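You operate a simulated robot arm through the tools that you are given. There is no shell and no other tool. Be economical: measure what you need, move in short steps, check, and stop when the job is done.

Carry out the task below with a simulated two-armed robot. There is one attempt and no reset: what you move stays moved.

JOB
Change the wide can's flask over to the black-ring orange stopper and the long black-collar bulb.
Fine: old bulb in a teal hole, old stopper in the middle slot; add the orange-collar cylinder's water before you stopper; cylinder back. Set down upright: orange-collar cylinder.

The check looks at the end state, three seconds after you hand in, the way a careful person would. Anything else that was tipped, shoved, dropped, spilled or broken makes it a failure. Lids that push on must go on centred and level and be pressed home; caps that screw on are set level and turned clockwise until they are tight.

ROBOT AND FRAMES
Two 6-joint arms with two-finger parallel grippers on one trunk, on a base that drives. Base frame: it is fixed to the floor where the robot stands at the start and does not move with it; the origin is under the middle of the robot, x ahead of it, y to its left, z up; the surface under the hand at the start is at about z = 81.4. Units: cm, degrees, N and s.
The left shoulder is at the start at [28, 18.5, 118], the right one opposite. With the tool pointing down near the work surface each hand reaches from about 48 to 92 cm from the robot's upright axis, wherever it stands, measured 20 degrees to its own side. Places, roughly: big white-neck flask [75, 100, 75]; teal-ring orange stopper (4x4x5 cm) [90, 50, 100]. Payload 1.57 kg a hand.
The tool frame of a hand sits at the grasp point between the pads (the TCP): z along the fingers, y along the line on which they close. The tips reach 3 cm beyond it. The gripper opens to 8 cm. The fingers are 1.7 cm wide and 1.2 cm thick; the gripper's body (4 by 8.2 cm) begins 8 cm behind the TCP.
Orientation is that of the tool frame in the base frame, as a unit quaternion [w, x, y, z]. With the fingers straight down and closing along the base's y, the tool's x points along the base's -x, its y along +y and its z along -z.

CONTROLS
- The arms move only by the tool step_arm. It takes "left_commands", "right_commands" or both (then of equal length, played together; a hand with none holds still); each is one flat list of numbers, 7 for each row, row after row: the closure, from 0 (fully open) to 1 (shut), then the shift along the base's x, y, z in cm, then the turn, a rotation vector about the base's x, y, z in degrees. In form: [jaw, dx, dy, dz, rx, ry, rz, jaw, dx, dy, dz, rx, ry, rz, ...]. A call has 1 to 8 rows; each row shifts and turns the commanded pose from where the row before left it. A row lasts 0.2 s, in which the tool goes at most 5 cm and 8.6 degrees; a call with a longer step from one row to the next is refused whole, and so is a gripper value outside its range. Where a pose cannot be reached the arm comes as near as it can. A force on the tool above 90 N (or 10 N above the force at the start of the call, whichever is more), or a blocked arm, ends the call early, and 0.2 s more pass. The fingers move at their own pace (about 15.3 cm/s each) and stop on an object; they squeeze with about 35 N. The grip force told is the motor's: it shows also when the fingers shut on nothing. Time passes only in rows, and 0.2 s behind the last, so rows that do not move let the fingers close. It gives the time, the measured TCP pose, the force on the tool (base axes), the opening and the grip force at its end, in the units of the frame above (readings bear some noise), with the torque about the TCP (base axes, N m) and any sound that the robot's microphone picked up.
- Cameras (640 x 400 px; columns grow to the right, rows downward): "scene" is now at [23.05, 4.6, 161.18]; the picture's right is [0.52, -0.85, 0.00], its down [-0.65, -0.40, -0.65] and it looks along [0.55, 0.34, -0.76] (base axes); focal length 250 px, centre (320, 200). "left" rides on the left gripper at [7.2, 0.7, -12.2] in its tool frame; the picture's right is [-0.09, 1.00, 0.00], its down [-0.84, -0.08, -0.54] and it looks along [-0.54, -0.05, 0.84] (tool axes); focal length 238 px, centre (320, 200). "right" rides on the right gripper at [7.2, -0.7, -12.2] in its tool frame; the picture's right is [0.09, 1.00, 0.00], its down [-0.84, 0.08, -0.54] and it looks along [-0.54, 0.05, 0.84] (tool axes); focal length 238 px, centre (320, 200). There is no depth. A picture from a camera that has moved, and an enlarged one, comes with that camera's place and axes in the base frame and with its lens. The place of the scene camera against the robot may be out by one fixed shift of up to 1.2 cm in any direction.
- camera(camera): a new picture of that camera. No time passes.
- lift_body(by): slides the trunk up (or, below 0, down) by that many cm; the arms and the scene camera ride with it, the base frame stays. It gives what a move gives, with no picture.
- roll_base(legs): drives the robot by 1 to 6 legs, each [ahead, turn to the left] in cm and degrees, along the robot's own axes; the way and the turn of a leg run together, so that a leg with both is an arc; at most 150 cm and 180 degrees a leg. The arms and the cameras ride along, it lands a little off, and it stops where it bumps. It gives what a move gives.
- aim_head(pan, tilt): turns the head with the scene camera to pan (to the left, within 86 degrees either way) and tilt (down, from -29 to 69), counted from straight ahead of the robot. It gives what a move gives.
- close_up(camera, box): a new picture of the part [left, top, right, bottom] of that camera's present view, enlarged. No time passes.
- hand_in(): hands the job in; it is judged then, once.

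Work in short steps. Places have to be worked out from the pictures, the camera data and where the tool is seen: move nearer, look again, correct. Check each grasp and each placing, and mend what went wrong. You have 120 turns and 100 pictures in all, those below and enlarged ones among them. Open the grippers and draw the arms clear of the work before you hand the job in, unless the task says otherwise.

The tools are called after "Request:" as a command line: name --argument value ..., lists and objects as JSON in quotes. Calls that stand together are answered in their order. step_arm: Moves the arms, as the interface text tells. Its arguments: {"type":"object","properties":{"left_commands":{"type":"array","items":{"type":"number"}},"right_commands":{"type":"array","items":{"type":"number"}}},"required":[]} The other tools are called the same way: lift_body (by) slides the trunk up or down; roll_base (legs) drives the base; aim_head (pan, tilt) turns the head that bears the scene camera; camera (camera) takes a picture; close_up (camera, box) takes an enlarged picture of a part of a camera's view; hand_in () hands the job in.

At the start:

```text
time: 0.0
left_ee_pos: [40.01, 41.64, 137.73]
left_ee_rot: [0.0, 0.0, 1.0, 0.0]
left_contact_force: [0.6, 0.0, 0.3]
left_moment: [0.01, -0.01, 0.01]
left_finger_gap: 8.0
left_finger_force: 0.1
right_ee_pos: [60.75, 1.85, 129.52]
right_ee_rot: [0.0, 0.0, 1.0, 0.0]
right_contact_force: [-0.5, 0.4, -0.2]
right_moment: [0.01, 0.02, 0.04]
right_finger_gap: 8.02
right_finger_force: 0.0
trunk travel left (down, up): [-87.5, 11.5]
robot x, y, heading: [-0.2, -0.05, -0.0]
head pan, tilt: [31.4, 49.7]
```

scene: 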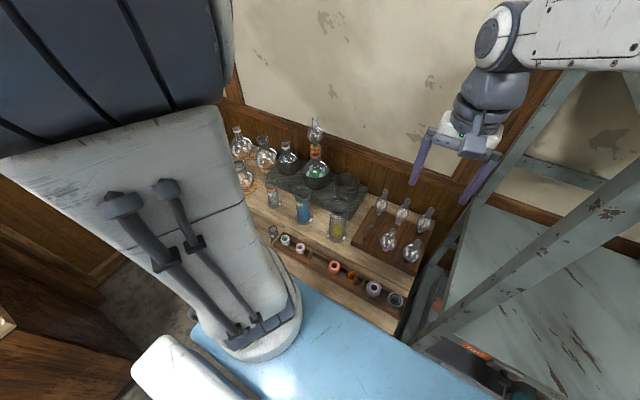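
right: 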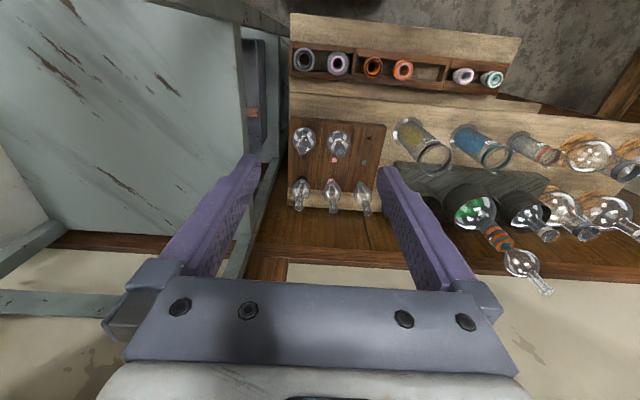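
left: 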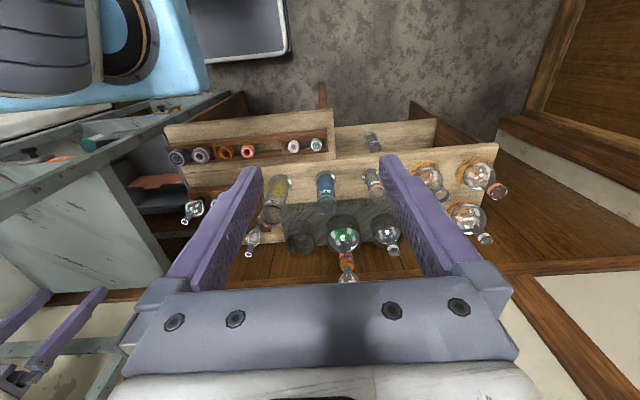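

I begin with enlarged views of the scene to identify the objects.

Request:
close_up --camera "scene" --box '[220, 110, 380, 210]'

Request:
close_up --camera "scene" --box '[260, 180, 440, 320]'

Request:
close_up --camera "right" --box '[280, 20, 520, 220]'

```text
4.00 times, centred on (300, 160) of scene
camera zoom: at [23.05, 4.6, 161.18], right [0.52, -0.85, 0.0], down [-0.65, -0.4, -0.65], along [0.55, 0.34, -0.76], focal length 1001 px, centre (400, 360)
```

zoom: 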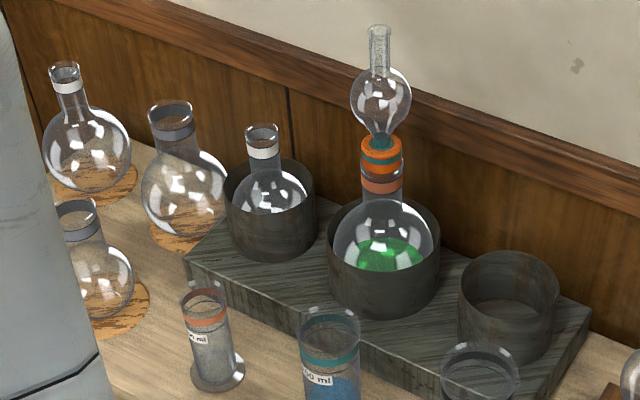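

```text
2.86 times, centred on (350, 250) of scene
camera zoom: at [23.05, 4.6, 161.18], right [0.52, -0.85, 0.0], down [-0.65, -0.4, -0.65], along [0.55, 0.34, -0.76], focal length 715 px, centre (234, 57)
```

zoom: 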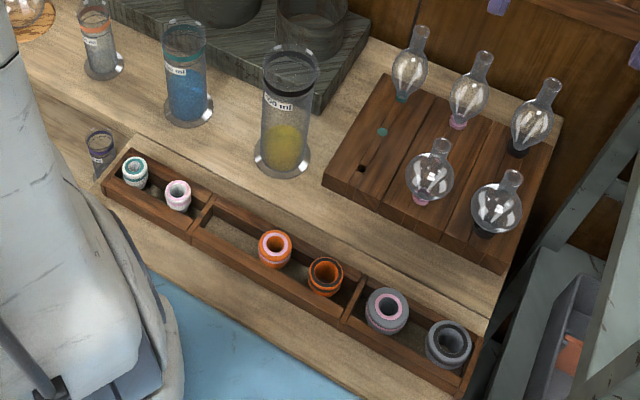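

```text
2.00 times, centred on (400, 120) of right
camera zoom: at [53.64, 1.13, 141.82], right [-0.09, 1.0, 0.0], down [0.84, 0.08, 0.54], along [0.54, 0.05, -0.84], focal length 477 px, centre (160, 360)
```

zoom: 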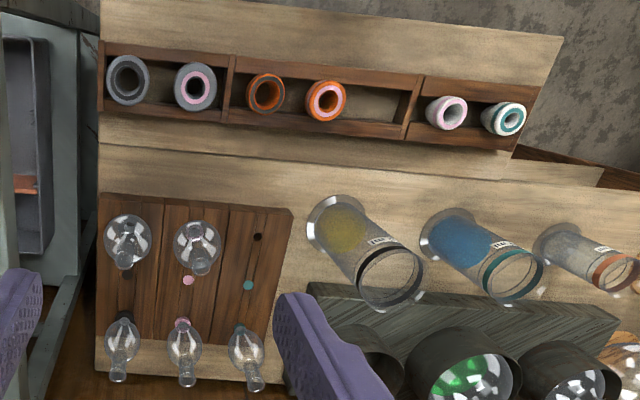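

The wide can holds the green flask with a teal-ring stopper and bulb at about [87,45,100], slightly beyond reach. I look at the room ahead to see where the base may drive.

Request:
aim_head --pan 10 --tilt 60

Request:
camera --camera "scene"

Request:
aim_head --pan 60 --tilt 45

Request:
camera --camera "scene"

```text
time: 0.8
left_ee_pos: [40.17, 41.74, 137.73]
left_ee_rot: [0.0, 0.0, 1.0, 0.0]
left_contact_force: [0.3, 0.7, 1.1]
left_moment: [0.02, 0.03, -0.03]
left_finger_gap: 7.99
left_finger_force: 0.1
right_ee_pos: [60.9, 1.85, 129.52]
right_ee_rot: [0.0, 0.0, 1.0, 0.0]
right_contact_force: [0.2, -0.3, 0.1]
right_moment: [0.02, 0.02, 0.0]
right_finger_gap: 8.0
right_finger_force: 0.0
trunk travel left (down, up): [-87.5, 11.5]
robot x, y, heading: [0.23, 0.04, 0.0]
head pan, tilt: [10.0, 60.0]
```

```text
93 pictures are left
camera scene: at [23.03, 1.74, 159.89], right [0.17, -0.98, 0.0], down [-0.85, -0.15, -0.5], along [0.49, 0.09, -0.87], focal length 250 px, centre (320, 200)
```

scene: 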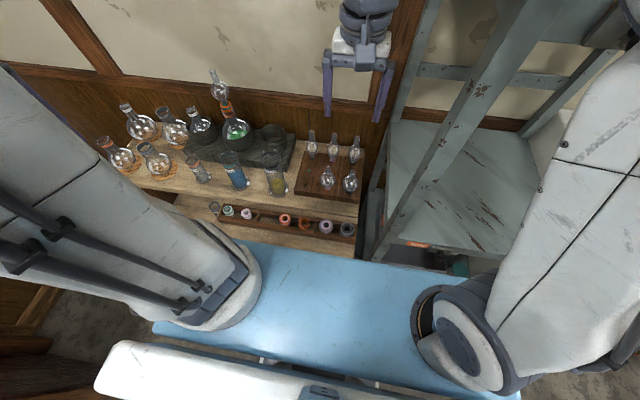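

```text
time: 2.0
left_ee_pos: [40.11, 41.61, 137.72]
left_ee_rot: [0.0, 0.0, 1.0, 0.0]
left_contact_force: [-0.7, 0.9, 0.1]
left_moment: [-0.03, 0.01, -0.03]
left_finger_gap: 8.0
left_finger_force: 0.0
right_ee_pos: [60.76, 1.85, 129.62]
right_ee_rot: [0.0, 0.0, 1.0, 0.0]
right_contact_force: [1.3, -0.3, -0.5]
right_moment: [-0.02, -0.01, -0.03]
right_finger_gap: 8.0
right_finger_force: 0.1
trunk travel left (down, up): [-87.5, 11.5]
robot x, y, heading: [-0.15, -0.06, 0.0]
head pan, tilt: [60.0, 45.0]
```

```text
92 pictures are left
camera scene: at [20.53, 7.61, 161.83], right [0.87, -0.5, 0.0], down [-0.35, -0.61, -0.71], along [0.35, 0.61, -0.71], focal length 250 px, centre (320, 200)
```

scene: 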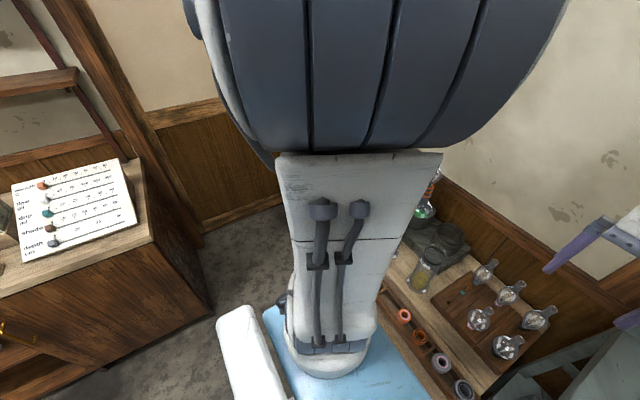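

The bench is reachable without obstacles in view; I take enlarged left-hand views to triangulate the objects.

Request:
close_up --camera "left" --box '[240, 150, 420, 290]'

Request:
close_up --camera "right" --box '[420, 100, 640, 300]'

Request:
close_up --camera "scene" --box '[0, 150, 150, 260]'

```text
2.86 times, centred on (330, 220) of left
camera zoom: at [32.75, 42.33, 149.97], right [0.09, 1.0, 0.0], down [0.84, -0.08, 0.54], along [0.54, -0.05, -0.84], focal length 681 px, centre (291, 143)
```

zoom: 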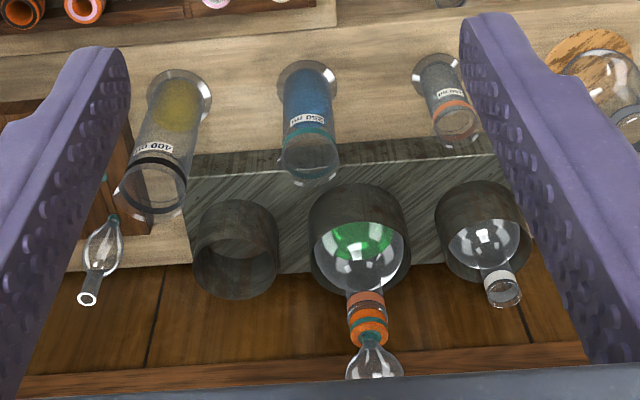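

```text
2.00 times, centred on (530, 200) of right
camera zoom: at [53.64, 1.13, 141.82], right [-0.09, 1.0, 0.0], down [0.84, 0.08, 0.54], along [0.54, 0.05, -0.84], focal length 477 px, centre (-100, 200)
```

zoom: 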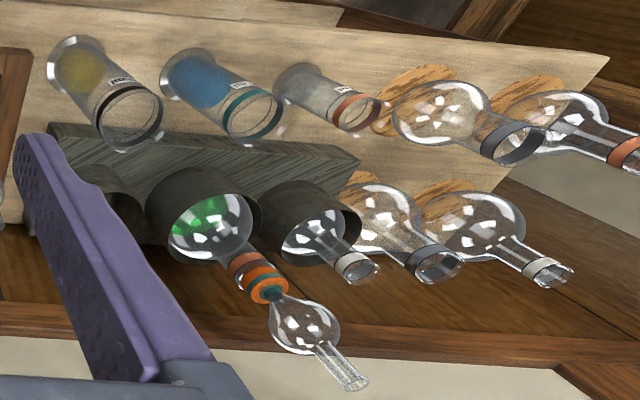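

```text
3.64 times, centred on (75, 205) of scene
camera zoom: at [20.53, 7.61, 161.83], right [0.87, -0.5, 0.0], down [-0.35, -0.61, -0.71], along [0.35, 0.61, -0.71], focal length 910 px, centre (1211, 182)
```

zoom: 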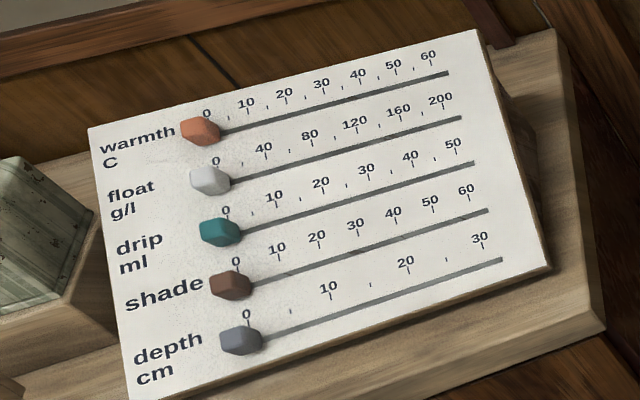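

Triangulated: flask stopper ≈[86.3,45.2,102], bulb tube top z≈115.4, orange cylinder ≈[70,56] base z≈81, rim ≈91. The base front is around x=34 and the bench front about 49, so I drive 9 cm ahead for reach.

Request:
roll_base --legs '[[9, 0]]'

Request:
aim_head --pan 20 --tilt 50

Request:
camera --camera "scene"

```text
time: 3.1
left_ee_pos: [49.29, 41.77, 137.83]
left_ee_rot: [0.0, 0.0, 1.0, 0.0]
left_contact_force: [-0.2, 1.2, 0.1]
left_moment: [-0.03, -0.05, -0.03]
left_finger_gap: 8.0
left_finger_force: 0.1
right_ee_pos: [70.09, 1.97, 129.61]
right_ee_rot: [0.0, 0.0, 1.0, 0.0]
right_contact_force: [-0.4, -0.5, -0.4]
right_moment: [0.01, 0.02, -0.02]
right_finger_gap: 8.04
right_finger_force: 0.0
trunk travel left (down, up): [-87.5, 11.5]
robot x, y, heading: [9.09, -0.09, 0.3]
head pan, tilt: [60.0, 45.0]
```

```text
time: 4.2
left_ee_pos: [49.35, 41.59, 137.76]
left_ee_rot: [0.001, -0.001, 1.0, 0.0]
left_contact_force: [-0.7, 0.4, -0.2]
left_moment: [-0.02, 0.01, 0.0]
left_finger_gap: 8.0
left_finger_force: 0.1
right_ee_pos: [70.2, 1.88, 129.65]
right_ee_rot: [0.0, 0.001, 1.0, 0.001]
right_contact_force: [0.3, 0.3, -0.1]
right_moment: [0.0, -0.01, 0.03]
right_finger_gap: 8.0
right_finger_force: 0.0
trunk travel left (down, up): [-87.5, 11.5]
robot x, y, heading: [9.16, -0.42, -0.2]
head pan, tilt: [20.0, 50.0]
```

```text
88 pictures are left
camera scene: at [32.97, 3.22, 161.14], right [0.34, -0.94, 0.0], down [-0.72, -0.26, -0.64], along [0.6, 0.22, -0.77], focal length 250 px, centre (320, 200)
```

scene: 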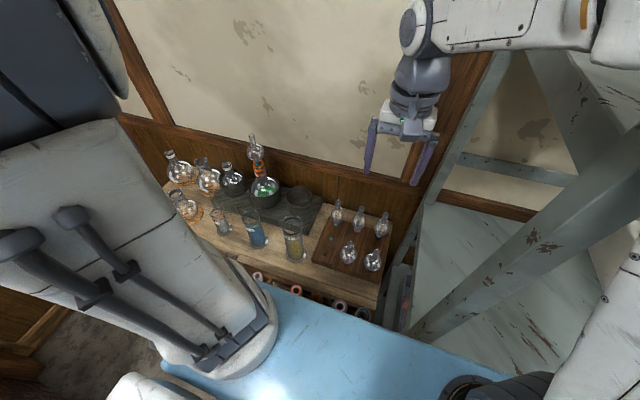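

Base moved cleanly. Now bring the left hand towards a point in front of and above the old bulb, to measure its tube closely.

Request:
step_arm --left_commands '[0, 3.6, 0.45, -1.0, 0, 0, 0, 0, 3.6, 0.45, -1.0, 0, 0, 0, 0, 3.6, 0.45, -1.0, 0, 0, 0, 0, 3.6, 0.45, -1.0, 0, 0, 0, 0, 3.6, 0.45, -1.0, 0, 0, 0, 0, 3.6, 0.45, -1.0, 0, 0, 0, 0, 3.6, 0.45, -1.0, 0, 0, 0, 0, 3.0, 0.45, -1.0, 0, 0, 0]'

Request:
camera --camera "left"

Request:
close_up --camera "scene" --box '[180, 90, 340, 210]'

```text
time: 6.0
left_ee_pos: [77.61, 45.38, 129.79]
left_ee_rot: [0.0, -0.001, 1.0, 0.0]
left_contact_force: [-0.6, 0.2, 0.1]
left_moment: [-0.03, -0.02, 0.0]
left_finger_gap: 8.01
left_finger_force: 0.0
right_ee_pos: [70.08, 1.93, 129.52]
right_ee_rot: [0.0, 0.0, 1.0, -0.001]
right_contact_force: [-0.7, -0.1, 0.0]
right_moment: [-0.03, 0.01, 0.0]
right_finger_gap: 8.0
right_finger_force: 0.2
trunk travel left (down, up): [-87.5, 11.5]
robot x, y, heading: [9.22, -0.31, 0.0]
head pan, tilt: [20.0, 50.0]
```

```text
87 pictures are left
camera left: at [70.35, 46.06, 141.97], right [0.09, 1.0, 0.0], down [0.84, -0.08, 0.54], along [0.54, -0.05, -0.84], focal length 238 px, centre (320, 200)
```

left: 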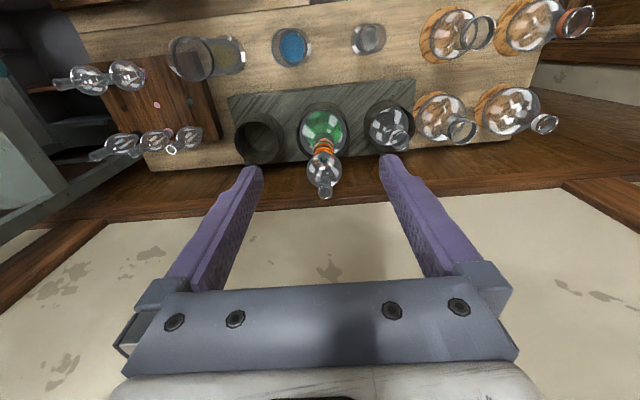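

```text
3.33 times, centred on (260, 150) of scene
camera zoom: at [32.97, 3.22, 161.14], right [0.34, -0.94, 0.0], down [-0.72, -0.26, -0.64], along [0.6, 0.22, -0.77], focal length 834 px, centre (520, 367)
```

zoom: 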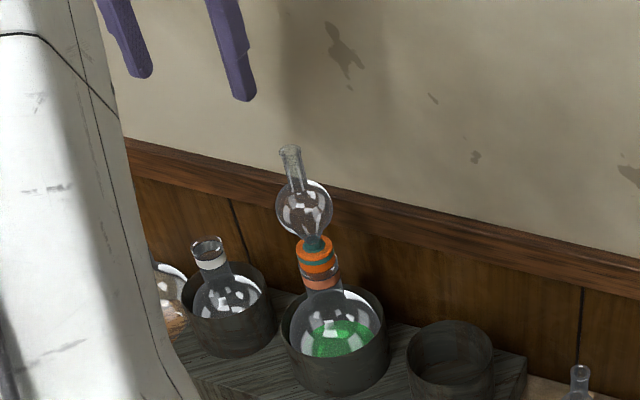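

Bulb tube axis ≈[86.5,45.3], tube from z≈110 to 114.7. Move above it, then descend to TCP z≈117 for a check first.

Request:
step_arm --left_commands '[0, 3.0, 0, -1, 0, 0, 0, 0, 3.0, 0, -1, 0, 0, 0, 0, 2.9, 0, -1, 0, 0, 0, 0, 0, 0, -3, 0, 0, 0, 0, 0, 0, -3, 0, 0, 0, 0, 0, 0, -2, 0, 0, 0]'

Request:
camera --camera "left"

Request:
close_up --camera "scene" --box '[210, 90, 310, 200]'

```text
time: 7.4
left_ee_pos: [86.3, 45.2, 118.64]
left_ee_rot: [-0.001, 0.001, 1.0, 0.0]
left_contact_force: [-0.2, -0.7, 0.6]
left_moment: [0.02, 0.02, -0.02]
left_finger_gap: 8.0
left_finger_force: 0.0
right_ee_pos: [70.23, 1.85, 129.66]
right_ee_rot: [-0.001, 0.001, 1.0, 0.0]
right_contact_force: [1.2, 0.1, 0.3]
right_moment: [0.01, 0.0, -0.01]
right_finger_gap: 8.01
right_finger_force: 0.1
trunk travel left (down, up): [-87.5, 11.5]
robot x, y, heading: [9.28, 0.25, -0.1]
head pan, tilt: [20.0, 50.0]
```

```text
85 pictures are left
camera left: at [79.06, 45.88, 130.92], right [0.09, 1.0, 0.0], down [0.84, -0.08, 0.54], along [0.54, -0.05, -0.84], focal length 238 px, centre (320, 200)
```

left: 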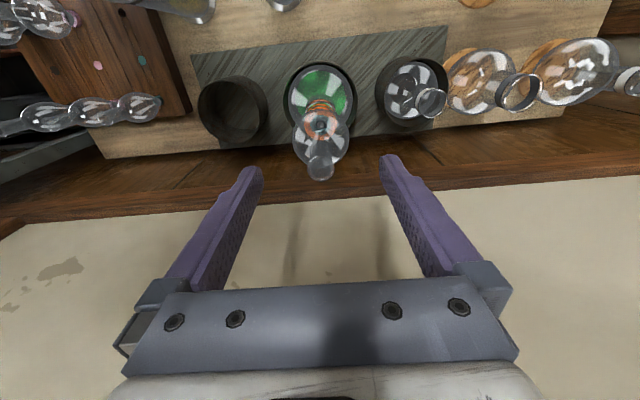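

```text
3.64 times, centred on (260, 145) of scene
camera zoom: at [32.98, 3.22, 161.14], right [0.34, -0.94, 0.0], down [-0.72, -0.26, -0.64], along [0.6, 0.22, -0.77], focal length 910 px, centre (538, 400)
```

zoom: 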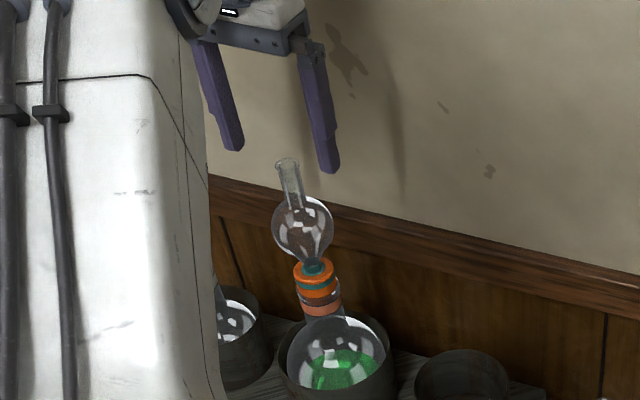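

Tube rim computes to [86.8,45.2,114.7]; fingers straddle it. Descend 5.2 cm and close.

Request:
step_arm --left_commands '[0, 0.4, 0, -1.7, 0, 0, 0, 0, 0, 0, -1.7, 0, 0, 0, 0, 0, 0, -1.8, 0, 0, 0, 0.5, 0, 0, 0, 0, 0, 0, 1, 0, 0, 0, 0, 0, 0, 1, 0, 0, 0, 0, 0, 0, 1, 0, 0, 0, 0, 0, 0]'

Request:
close_up --camera "scene" --box '[210, 90, 310, 200]'

```text
time: 9.0
left_ee_pos: [86.78, 45.15, 113.74]
left_ee_rot: [0.002, 0.0, 1.0, 0.001]
left_contact_force: [1.5, -0.6, 18.7]
left_moment: [-0.12, -0.21, 0.0]
left_finger_gap: 1.67
left_finger_force: 32.1
right_ee_pos: [70.12, 1.87, 129.63]
right_ee_rot: [-0.001, 0.0, 1.0, 0.001]
right_contact_force: [0.0, 0.9, 0.4]
right_moment: [0.0, -0.03, -0.01]
right_finger_gap: 7.99
right_finger_force: 0.0
trunk travel left (down, up): [-87.5, 11.5]
robot x, y, heading: [9.12, -0.05, -0.1]
head pan, tilt: [20.0, 50.0]
```

```text
3.64 times, centred on (260, 145) of scene
camera zoom: at [32.89, 3.15, 161.17], right [0.34, -0.94, 0.0], down [-0.72, -0.26, -0.64], along [0.6, 0.22, -0.77], focal length 910 px, centre (538, 400)
```

zoom: 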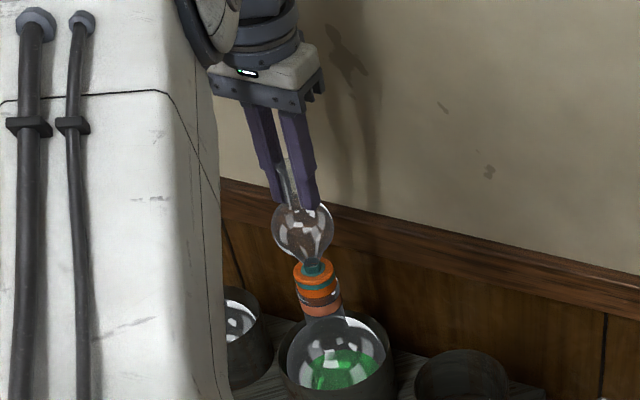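

Gripped (gap 1.67 cm), with slight push on the bulb shoulder. Pull up in small steps while watching the force.

Request:
step_arm --left_commands '[1, 0, 0, 0.5, 0, 0, 0, 1, 0, 0, 0.5, 0, 0, 0, 1, 0, 0, 0.5, 0, 0, 0, 1, 0, 0, 0.5, 0, 0, 0]'

Request:
close_up --camera "scene" --box '[210, 90, 310, 200]'

```text
time: 10.0
left_ee_pos: [86.84, 45.27, 115.6]
left_ee_rot: [-0.001, 0.0, 1.0, 0.0]
left_contact_force: [-0.1, -0.1, -1.2]
left_moment: [0.04, -0.02, 0.02]
left_finger_gap: 1.67
left_finger_force: 32.2
right_ee_pos: [70.17, 1.95, 129.57]
right_ee_rot: [-0.001, 0.0, 1.0, 0.0]
right_contact_force: [-0.2, 0.9, -1.0]
right_moment: [-0.01, -0.01, -0.02]
right_finger_gap: 7.98
right_finger_force: 0.1
trunk travel left (down, up): [-87.5, 11.5]
robot x, y, heading: [9.26, -0.33, -0.2]
head pan, tilt: [20.0, 50.0]
```

```text
3.64 times, centred on (260, 145) of scene
camera zoom: at [32.97, 3.22, 161.14], right [0.34, -0.94, 0.0], down [-0.72, -0.26, -0.64], along [0.6, 0.22, -0.77], focal length 910 px, centre (538, 400)
```

zoom: 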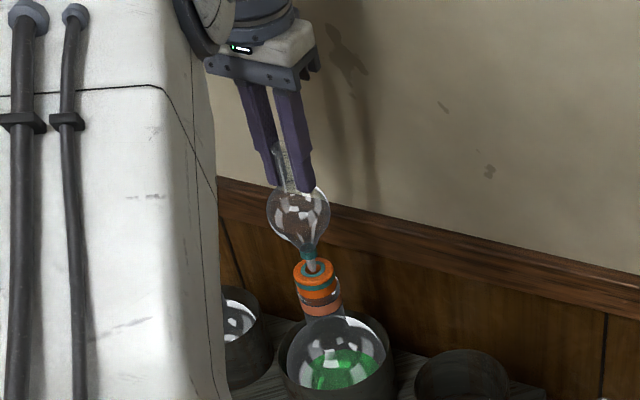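

The bulb comes out freely with the stopper staying put. Raise it clear, and draw the right hand back toward the robot to free the space over the bulb rack.

Request:
step_arm --left_commands '[1, 0, 0, 2, 0, 0, 0, 1, 0, 0, 3, 0, 0, 0, 1, 0, 0, 3, 0, 0, 0, 1, 0, 0, 3, 0, 0, 0, 1, 0, 0, 2, 0, 0, 0]' --right_commands '[0, -3.6, -1, 0.6, 0, 0, 0, 0, -3.6, -1, 0.6, 0, 0, 0, 0, -3.6, -1, 0.6, 0, 0, 0, 0, -3.6, -1, 0.6, 0, 0, 0, 0, -3.6, -1, 0.6, 0, 0, 0]'

Request:
camera --camera "left"

Request:
camera --camera "scene"

Request:
camera --camera "right"

```text
time: 11.2
left_ee_pos: [86.69, 45.27, 128.59]
left_ee_rot: [-0.001, 0.0, 1.0, 0.0]
left_contact_force: [-0.7, 0.2, -1.0]
left_moment: [-0.05, -0.03, -0.02]
left_finger_gap: 1.65
left_finger_force: 31.8
right_ee_pos: [52.42, -2.49, 132.36]
right_ee_rot: [-0.001, -0.001, 1.0, -0.001]
right_contact_force: [0.2, 0.4, -0.7]
right_moment: [0.0, -0.02, 0.01]
right_finger_gap: 8.0
right_finger_force: 0.0
right hand out of reach, approached as far as the arm can: row 5
trunk travel left (down, up): [-87.5, 11.5]
robot x, y, heading: [9.06, 0.09, -0.1]
head pan, tilt: [20.0, 50.0]
```

```text
81 pictures are left
camera left: at [79.46, 45.94, 140.72], right [0.09, 1.0, 0.0], down [0.84, -0.08, 0.54], along [0.54, -0.05, -0.84], focal length 238 px, centre (320, 200)
```

left: 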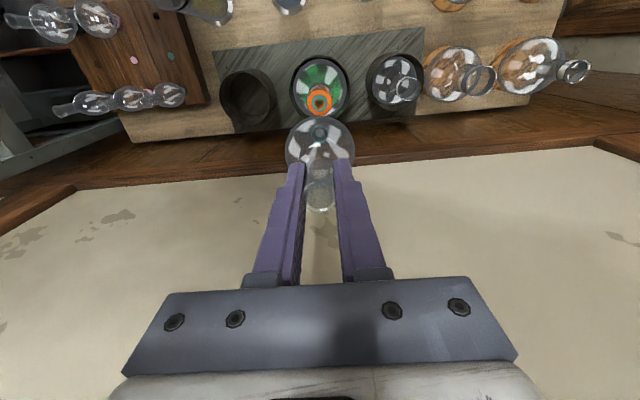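

```text
80 pictures are left
camera scene: at [33.01, 3.25, 161.13], right [0.34, -0.94, 0.0], down [-0.72, -0.26, -0.64], along [0.6, 0.22, -0.77], focal length 250 px, centre (320, 200)
```

scene: 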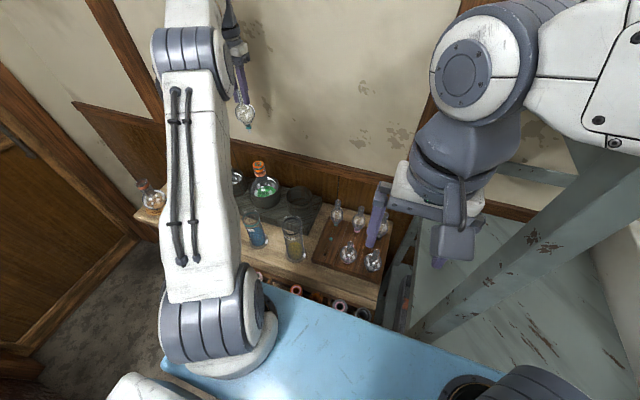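

```text
79 pictures are left
camera right: at [45.3, -3.1, 144.65], right [-0.09, 1.0, 0.0], down [0.84, 0.08, 0.54], along [0.54, 0.05, -0.84], focal length 238 px, centre (320, 200)
```

right: 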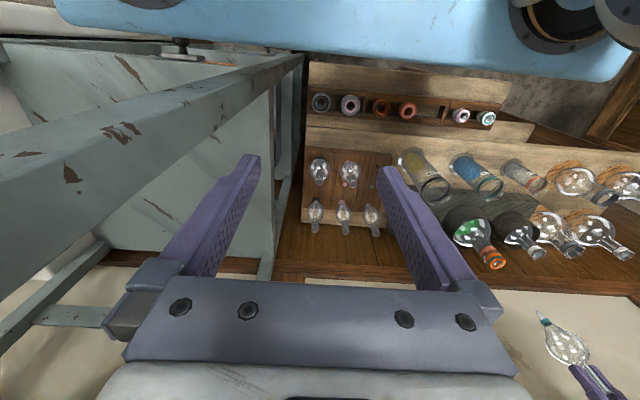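

The bulb is out whole. The right camera now overlooks the whole bench; I enlarge the bulb rack to fix the teal hole's place.

Request:
close_up --camera "right" --box '[295, 130, 415, 250]'

Request:
close_up --camera "left" --box '[30, 0, 220, 130]'

Request:
close_up --camera "right" --box '[500, 290, 640, 400]'

```text
3.33 times, centred on (355, 190) of right
camera zoom: at [45.3, -3.1, 144.65], right [-0.09, 1.0, 0.0], down [0.84, 0.08, 0.54], along [0.54, 0.05, -0.84], focal length 794 px, centre (203, 233)
```

zoom: 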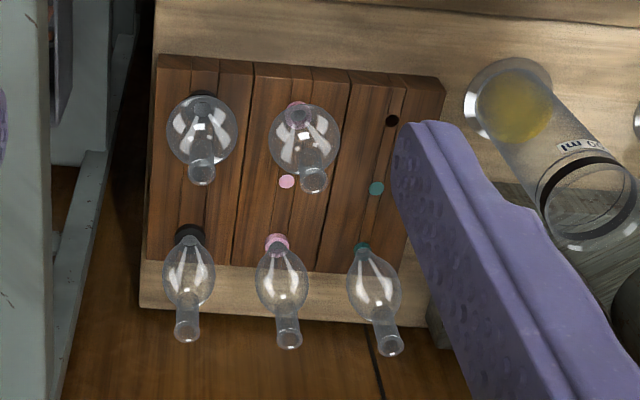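

```text
3.08 times, centred on (125, 65) of left
camera zoom: at [79.46, 45.94, 140.72], right [0.09, 1.0, 0.0], down [0.84, -0.08, 0.54], along [0.54, -0.05, -0.84], focal length 733 px, centre (920, 615)
```

zoom: 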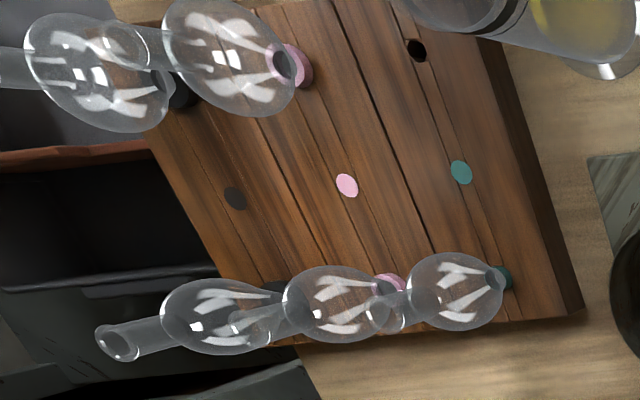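

```text
3.64 times, centred on (570, 345) of right
camera zoom: at [45.3, -3.1, 144.65], right [-0.09, 1.0, 0.0], down [0.84, 0.08, 0.54], along [0.54, 0.05, -0.84], focal length 867 px, centre (-589, -327)
```

zoom: 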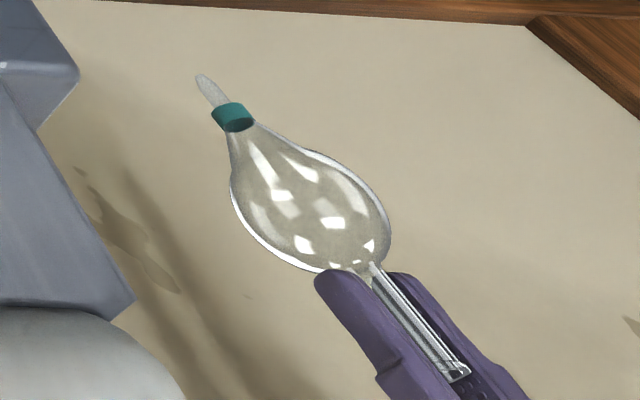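

Held bulb: collar about 10.4 cm and tip 12.6 cm below the TCP. Teal hole ≈[71.7,15.2,83.9]. Carry the bulb high to above that hole.

Request:
step_arm --left_commands '[1, -1.87, -3.76, -0.4, 0, 0, 0, 1, -1.87, -3.76, -0.4, 0, 0, 0, 1, -1.87, -3.76, -0.4, 0, 0, 0, 1, -1.87, -3.76, -0.4, 0, 0, 0, 1, -1.87, -3.76, -0.4, 0, 0, 0, 1, -1.87, -3.76, -0.4, 0, 0, 0, 1, -1.87, -3.76, -0.4, 0, 0, 0, 1, -1.87, -3.76, -0.4, 0, 0, 0]'

Request:
step_arm --left_commands '[1, 0, 0, -4, 0, 0, 0, 1, 0, 0, -4, 0, 0, 0, 1, 0, 0, -4, 0, 0, 0, 1, 0, 0, -4, 0, 0, 0, 1, 0, 0, -4, 0, 0, 0, 1, 0, 0, -3.4, 0, 0, 0]'

Request:
camera --camera "scene"

Request:
camera --camera "left"

Request:
close_up --camera "right" --box '[320, 120, 460, 240]'

```text
time: 13.0
left_ee_pos: [71.67, 15.02, 125.26]
left_ee_rot: [0.0, 0.001, 1.0, 0.0]
left_contact_force: [-0.4, -0.6, -0.3]
left_moment: [-0.01, 0.01, 0.04]
left_finger_gap: 1.65
left_finger_force: 31.7
right_ee_pos: [52.45, -2.38, 132.43]
right_ee_rot: [-0.002, 0.001, 1.0, -0.001]
right_contact_force: [-0.6, 0.2, -0.5]
right_moment: [0.0, 0.01, 0.0]
right_finger_gap: 8.0
right_finger_force: 0.0
trunk travel left (down, up): [-87.5, 11.5]
robot x, y, heading: [9.23, -0.36, 0.1]
head pan, tilt: [20.0, 50.0]
```

```text
time: 14.4
left_ee_pos: [71.96, 15.21, 101.8]
left_ee_rot: [0.001, -0.001, 1.0, 0.0]
left_contact_force: [0.0, -0.5, 0.5]
left_moment: [-0.02, -0.03, 0.0]
left_finger_gap: 1.65
left_finger_force: 32.2
right_ee_pos: [52.6, -2.45, 132.39]
right_ee_rot: [-0.001, 0.0, 1.0, -0.001]
right_contact_force: [0.8, -0.3, 0.4]
right_moment: [-0.01, 0.02, 0.0]
right_finger_gap: 7.99
right_finger_force: 0.0
trunk travel left (down, up): [-87.5, 11.5]
robot x, y, heading: [8.92, -0.2, 0.1]
head pan, tilt: [20.0, 50.0]
```

```text
75 pictures are left
camera scene: at [32.97, 3.21, 161.14], right [0.34, -0.94, 0.0], down [-0.72, -0.26, -0.64], along [0.6, 0.22, -0.77], focal length 250 px, centre (320, 200)
```

scene: 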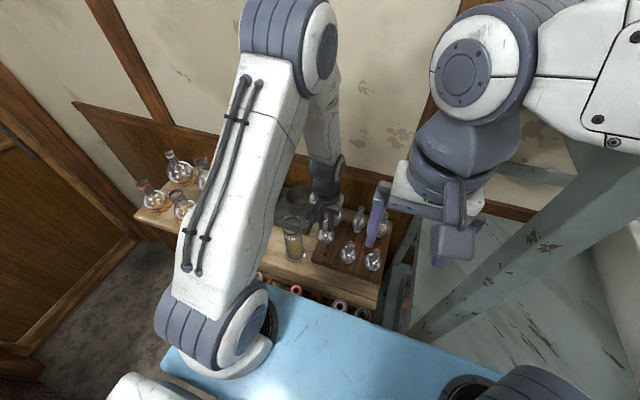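

```text
74 pictures are left
camera left: at [64.63, 15.84, 113.96], right [0.09, 1.0, 0.0], down [0.84, -0.08, 0.54], along [0.54, -0.05, -0.84], focal length 238 px, centre (320, 200)
```

left: 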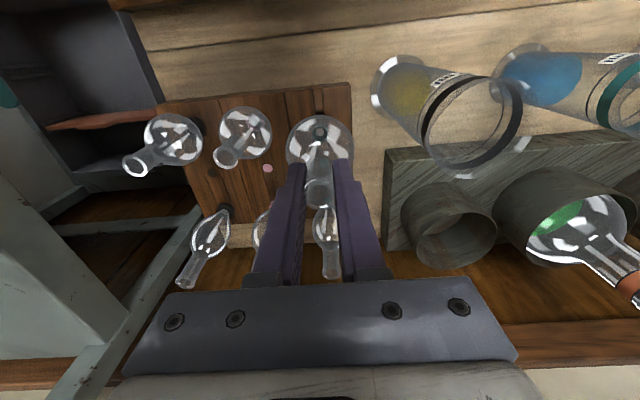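

```text
3.33 times, centred on (390, 180) of right
camera zoom: at [45.32, -3.12, 144.67], right [-0.09, 1.0, 0.0], down [0.84, 0.08, 0.54], along [0.54, 0.05, -0.84], focal length 794 px, centre (87, 267)
```

zoom: 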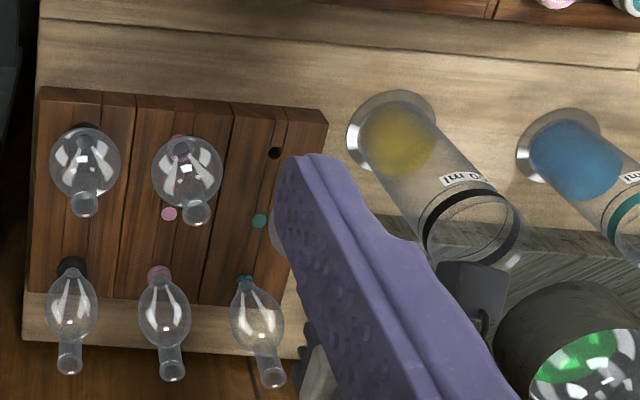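

The right finger hides the tip; I enlarge the scene view at the bulb, and shift the right hand +4 cm in y for a clear look.

Request:
step_arm --right_commands '[0, 0, 2, 0, 0, 0, 0, 0, 0, 2, 0, 0, 0, 0]'

Request:
close_up --camera "right" --box '[300, 120, 420, 220]'

Request:
close_up --camera "scene" --box '[280, 200, 380, 290]'

```text
time: 15.0
left_ee_pos: [71.95, 15.22, 101.76]
left_ee_rot: [0.0, 0.0, 1.0, 0.001]
left_contact_force: [0.2, -0.6, 0.1]
left_moment: [-0.02, 0.02, 0.04]
left_finger_gap: 1.66
left_finger_force: 32.2
right_ee_pos: [52.64, 1.49, 132.43]
right_ee_rot: [0.0, 0.0, 1.0, 0.001]
right_contact_force: [0.7, -1.3, 0.3]
right_moment: [0.05, 0.01, 0.01]
right_finger_gap: 7.99
right_finger_force: 0.1
trunk travel left (down, up): [-87.5, 11.5]
robot x, y, heading: [9.82, -0.04, -0.1]
head pan, tilt: [20.0, 50.0]
```

```text
4.00 times, centred on (360, 170) of right
camera zoom: at [45.43, 0.85, 144.58], right [-0.09, 1.0, 0.0], down [0.84, 0.08, 0.54], along [0.54, 0.05, -0.84], focal length 953 px, centre (160, 320)
```

zoom: 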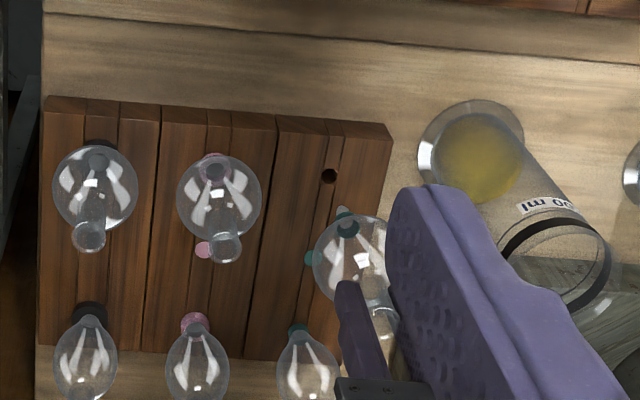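

```text
4.44 times, centred on (330, 245) of scene
camera zoom: at [32.97, 3.21, 161.14], right [0.34, -0.94, 0.0], down [-0.72, -0.26, -0.64], along [0.6, 0.22, -0.77], focal length 1112 px, centre (276, 0)
```

zoom: 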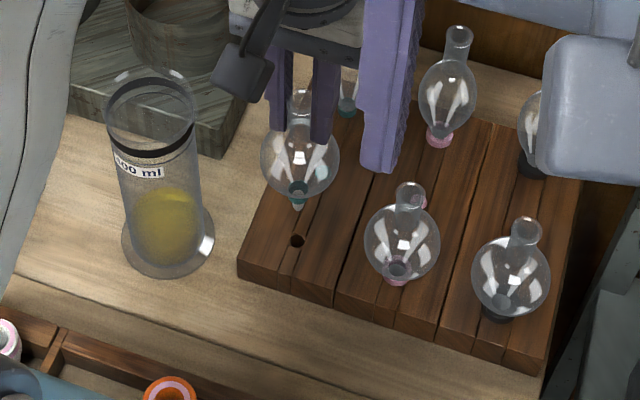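

Tip and hole agree within 0.1 cm in both views. Descend about 6 cm, then check.

Request:
step_arm --left_commands '[1, 0.1, 0, -1.5, 0, 0, 0, 1, 0, 0, -1.5, 0, 0, 0, 1, 0, 0, -1, 0, 0, 0, 1, 0, 0, -1, 0, 0, 0, 1, 0, 0, -0.7, 0, 0, 0]'

Request:
close_up --camera "right" --box '[300, 120, 420, 220]'

```text
time: 16.2
left_ee_pos: [71.89, 15.16, 96.28]
left_ee_rot: [0.0, 0.0, 1.0, 0.0]
left_contact_force: [1.0, 0.2, -1.0]
left_moment: [0.03, 0.03, 0.03]
left_finger_gap: 1.62
left_finger_force: 31.3
right_ee_pos: [52.72, 1.48, 132.38]
right_ee_rot: [0.0, 0.0, 1.0, -0.001]
right_contact_force: [-0.1, 1.3, 0.0]
right_moment: [-0.05, 0.02, -0.03]
right_finger_gap: 8.01
right_finger_force: 0.2
trunk travel left (down, up): [-87.5, 11.5]
robot x, y, heading: [9.43, -0.08, 0.0]
head pan, tilt: [20.0, 50.0]
```

```text
4.00 times, centred on (360, 170) of right
camera zoom: at [45.43, 0.81, 144.58], right [-0.09, 1.0, 0.0], down [0.84, 0.08, 0.54], along [0.54, 0.05, -0.84], focal length 953 px, centre (160, 320)
```

zoom: 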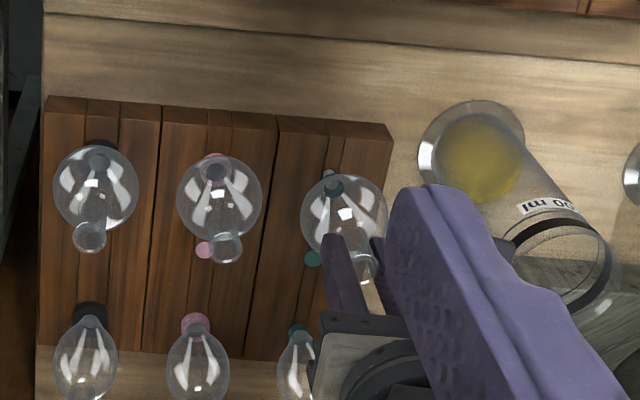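

The tip stands at the hole. Lower gently until the collar rests.

Request:
step_arm --left_commands '[1, 0, 0, -0.5, 0, 0, 0, 1, 0, 0, -0.5, 0, 0, 0, 1, 0, 0, -0.4, 0, 0, 0, 1, 0, 0, -0.3, 0, 0, 0]'

Request:
close_up --camera "scene" --box '[280, 200, 380, 290]'

```text
time: 17.2
left_ee_pos: [71.86, 15.15, 94.96]
left_ee_rot: [0.002, -0.001, 1.0, 0.0]
left_contact_force: [-3.2, 10.0, 34.9]
left_moment: [1.13, 0.33, 0.0]
left_finger_gap: 1.6
left_finger_force: 31.7
right_ee_pos: [52.49, 1.62, 132.49]
right_ee_rot: [0.001, 0.0, 1.0, 0.0]
right_contact_force: [0.4, -0.3, -1.1]
right_moment: [0.05, 0.01, 0.0]
right_finger_gap: 8.0
right_finger_force: 0.0
trunk travel left (down, up): [-87.5, 11.5]
robot x, y, heading: [9.02, -0.19, -0.1]
head pan, tilt: [20.0, 50.0]
```

```text
4.44 times, centred on (330, 245) of scene
camera zoom: at [32.79, 3.22, 161.23], right [0.34, -0.94, 0.0], down [-0.72, -0.26, -0.64], along [0.6, 0.22, -0.77], focal length 1112 px, centre (276, 0)
```

zoom: 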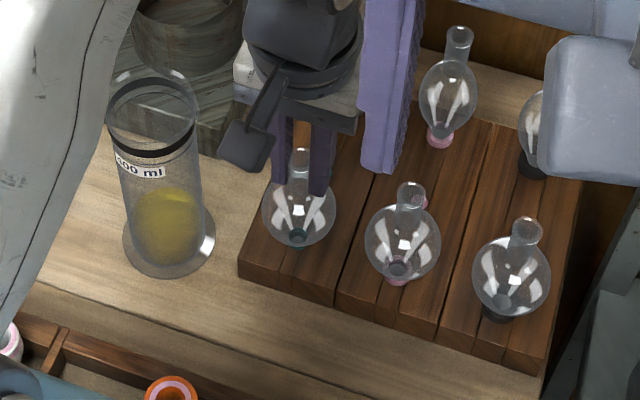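

The collar seems seated (TCP 1.5 cm below hole-entry height). Open to about half and check that the bulb stands.

Request:
step_arm --left_commands '[0.55, 0, 0, 0.2, 0, 0, 0, 0.55, 0, 0, 0, 0, 0, 0, 0.55, 0, 0, 3, 0, 0, 0, 0.55, 0, 0, 3, 0, 0, 0]'

Request:
close_up --camera "scene" --box '[280, 200, 380, 290]'

Request:
close_up --camera "right" --box '[300, 120, 420, 220]'

```text
time: 18.2
left_ee_pos: [71.84, 14.96, 100.82]
left_ee_rot: [0.0, 0.001, 1.0, 0.0]
left_contact_force: [0.0, 0.2, -0.4]
left_moment: [0.01, -0.02, -0.01]
left_finger_gap: 3.61
left_finger_force: 0.2
right_ee_pos: [52.65, 1.42, 132.32]
right_ee_rot: [0.0, 0.0, 1.0, 0.001]
right_contact_force: [0.5, -0.4, 0.6]
right_moment: [0.0, 0.0, 0.0]
right_finger_gap: 7.99
right_finger_force: 0.1
trunk travel left (down, up): [-87.5, 11.5]
robot x, y, heading: [9.4, 0.02, 0.1]
head pan, tilt: [20.0, 50.0]
```

```text
4.44 times, centred on (330, 245) of scene
camera zoom: at [32.95, 3.2, 161.14], right [0.34, -0.94, 0.0], down [-0.72, -0.26, -0.64], along [0.6, 0.22, -0.77], focal length 1112 px, centre (276, 0)
```

zoom: 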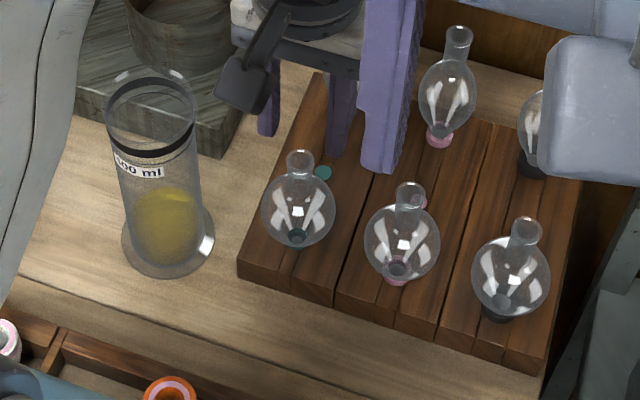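

```text
4.00 times, centred on (360, 170) of right
camera zoom: at [45.41, 0.81, 144.58], right [-0.09, 1.0, 0.0], down [0.84, 0.08, 0.54], along [0.54, 0.05, -0.84], focal length 953 px, centre (160, 320)
```

zoom: 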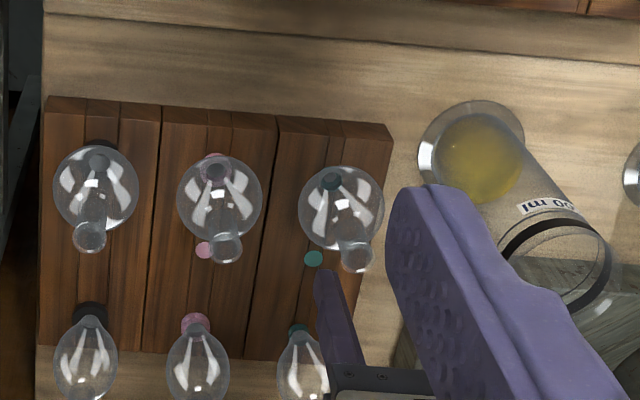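

Old bulb stands in the teal hole. Next the old stopper: rise and travel above the flask at [86.5,45.2].

Request:
step_arm --left_commands '[0.5, 0, 0, 4.5, 0, 0, 0, 0.4, 0, 0, 4.5, 0, 0, 0, 0, 0, 0, 4.5, 0, 0, 0, 0, 2.4, 4.3, 0, 0, 0, 0, 0, 2.4, 4.3, 0, 0, 0, 0, 0, 2.4, 4.3, 0, 0, 0, 0, 0, 2.4, 4.3, 0, 0, 0, 0, 0, 2.4, 4.3, 0, 0, 0, 0]'

Request:
step_arm --left_commands '[0, 1.4, 4.35, 0, 0, 0, 0, 0, 1.4, 4.35, 0, 0, 0, 0, 0, 0, 0, -3, 0, 0, 0]'

Request:
camera --camera "left"

Request:
close_up --camera "scene" --box '[210, 110, 330, 210]'

```text
time: 20.0
left_ee_pos: [83.92, 36.78, 114.19]
left_ee_rot: [0.0, 0.0, 1.0, 0.0]
left_contact_force: [0.0, 0.3, -0.3]
left_moment: [0.04, -0.01, -0.03]
left_finger_gap: 8.0
left_finger_force: 0.0
right_ee_pos: [52.67, 1.46, 132.34]
right_ee_rot: [0.0, 0.0, 1.0, 0.0]
right_contact_force: [-0.1, 0.1, -0.2]
right_moment: [0.02, -0.02, -0.01]
right_finger_gap: 7.97
right_finger_force: 0.1
trunk travel left (down, up): [-87.5, 11.5]
robot x, y, heading: [9.12, -0.01, -0.2]
head pan, tilt: [20.0, 50.0]
```

```text
time: 20.8
left_ee_pos: [86.94, 45.38, 111.41]
left_ee_rot: [0.001, -0.001, 1.0, 0.0]
left_contact_force: [0.0, -0.2, -0.9]
left_moment: [-0.03, -0.02, -0.03]
left_finger_gap: 8.03
left_finger_force: 0.1
right_ee_pos: [52.66, 1.48, 132.45]
right_ee_rot: [0.0, 0.0, 1.0, 0.0]
right_contact_force: [0.0, 0.9, 0.1]
right_moment: [-0.01, 0.02, 0.0]
right_finger_gap: 8.02
right_finger_force: 0.0
trunk travel left (down, up): [-87.5, 11.5]
robot x, y, heading: [9.29, 0.08, -0.1]
head pan, tilt: [20.0, 50.0]
```

```text
66 pictures are left
camera left: at [79.66, 46.07, 123.55], right [0.09, 1.0, 0.0], down [0.84, -0.08, 0.54], along [0.54, -0.05, -0.84], focal length 238 px, centre (320, 200)
```

left: 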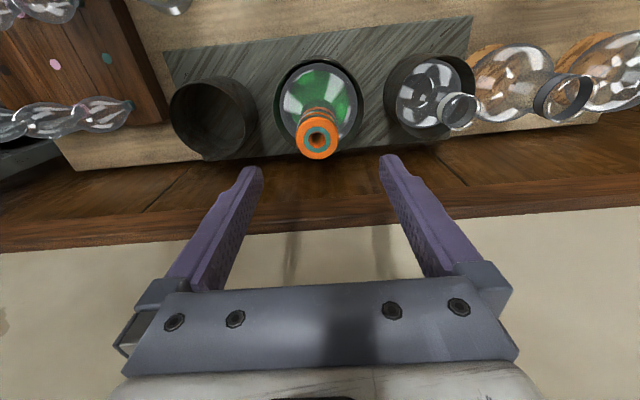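

```text
4.00 times, centred on (270, 160) of scene
camera zoom: at [32.97, 3.24, 161.14], right [0.34, -0.94, 0.0], down [-0.72, -0.26, -0.64], along [0.6, 0.22, -0.77], focal length 1001 px, centre (520, 360)
```

zoom: 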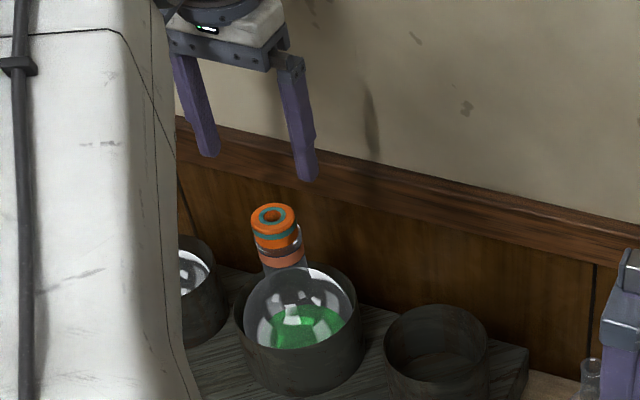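

Stopper top ≈[86.5,45.3,103]. Descend to TCP z≈104.2 and close on it.

Request:
step_arm --left_commands '[0, -0.4, 0, -2.5, 0, 0, 0, 0, 0, 0, -2.5, 0, 0, 0, 0, 0, 0, -2.2, 0, 0, 0, 0.4, 0, 0, 0, 0, 0, 0, 0.8, 0, 0, 0, 0, 0, 0, 0.8, 0, 0, 0, 0, 0, 0]'

Request:
close_up --camera "scene" --box '[210, 110, 330, 210]'

```text
time: 22.2
left_ee_pos: [86.37, 45.25, 104.24]
left_ee_rot: [0.0, 0.001, 1.0, 0.0]
left_contact_force: [-0.4, -0.3, -0.3]
left_moment: [0.01, -0.02, 0.04]
left_finger_gap: 3.62
left_finger_force: 35.7
right_ee_pos: [52.64, 1.48, 132.44]
right_ee_rot: [0.0, 0.0, 1.0, 0.0]
right_contact_force: [1.0, -0.3, 0.0]
right_moment: [-0.04, 0.01, -0.03]
right_finger_gap: 8.01
right_finger_force: 0.1
trunk travel left (down, up): [-87.5, 11.5]
robot x, y, heading: [9.29, -0.19, -0.2]
head pan, tilt: [20.0, 50.0]
```

```text
4.00 times, centred on (270, 160) of scene
camera zoom: at [32.97, 3.21, 161.14], right [0.34, -0.94, 0.0], down [-0.72, -0.26, -0.64], along [0.6, 0.22, -0.77], focal length 1001 px, centre (520, 360)
```

zoom: 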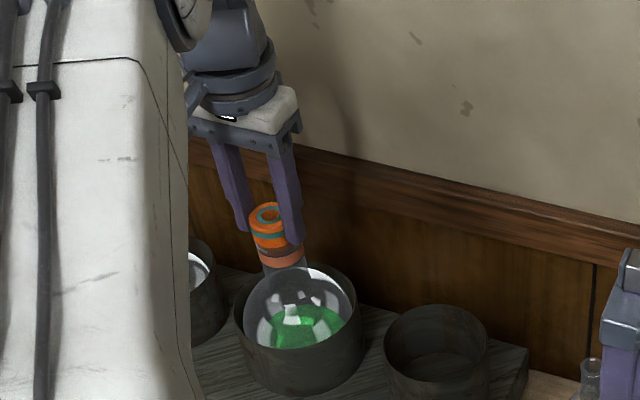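

Gripped at 3.6 cm. Pull up slowly and watch whether the flask stays.

Request:
step_arm --left_commands '[0.8, 0, 0, 0.4, 0, 0, 0, 0.8, 0, 0, 0.4, 0, 0, 0, 0.8, 0, 0, 0.4, 0, 0, 0]'

Request:
close_up --camera "scene" --box '[210, 110, 330, 210]'

```text
time: 23.0
left_ee_pos: [86.3, 45.5, 105.37]
left_ee_rot: [0.0, 0.0, 1.0, 0.0]
left_contact_force: [-0.1, -1.2, -1.2]
left_moment: [-0.02, -0.03, 0.02]
left_finger_gap: 3.63
left_finger_force: 35.0
right_ee_pos: [52.63, 1.57, 132.29]
right_ee_rot: [0.0, 0.0, 1.0, 0.0]
right_contact_force: [-0.2, 0.3, -0.5]
right_moment: [-0.01, 0.01, -0.01]
right_finger_gap: 8.01
right_finger_force: 0.1
trunk travel left (down, up): [-87.5, 11.5]
robot x, y, heading: [9.6, 0.17, 0.1]
head pan, tilt: [20.0, 50.0]
```

```text
4.00 times, centred on (270, 160) of scene
camera zoom: at [32.97, 3.21, 161.14], right [0.34, -0.94, 0.0], down [-0.72, -0.26, -0.64], along [0.6, 0.22, -0.77], focal length 1001 px, centre (520, 360)
```

zoom: 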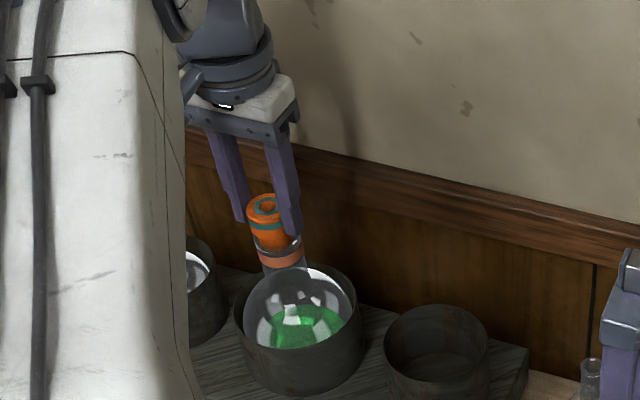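

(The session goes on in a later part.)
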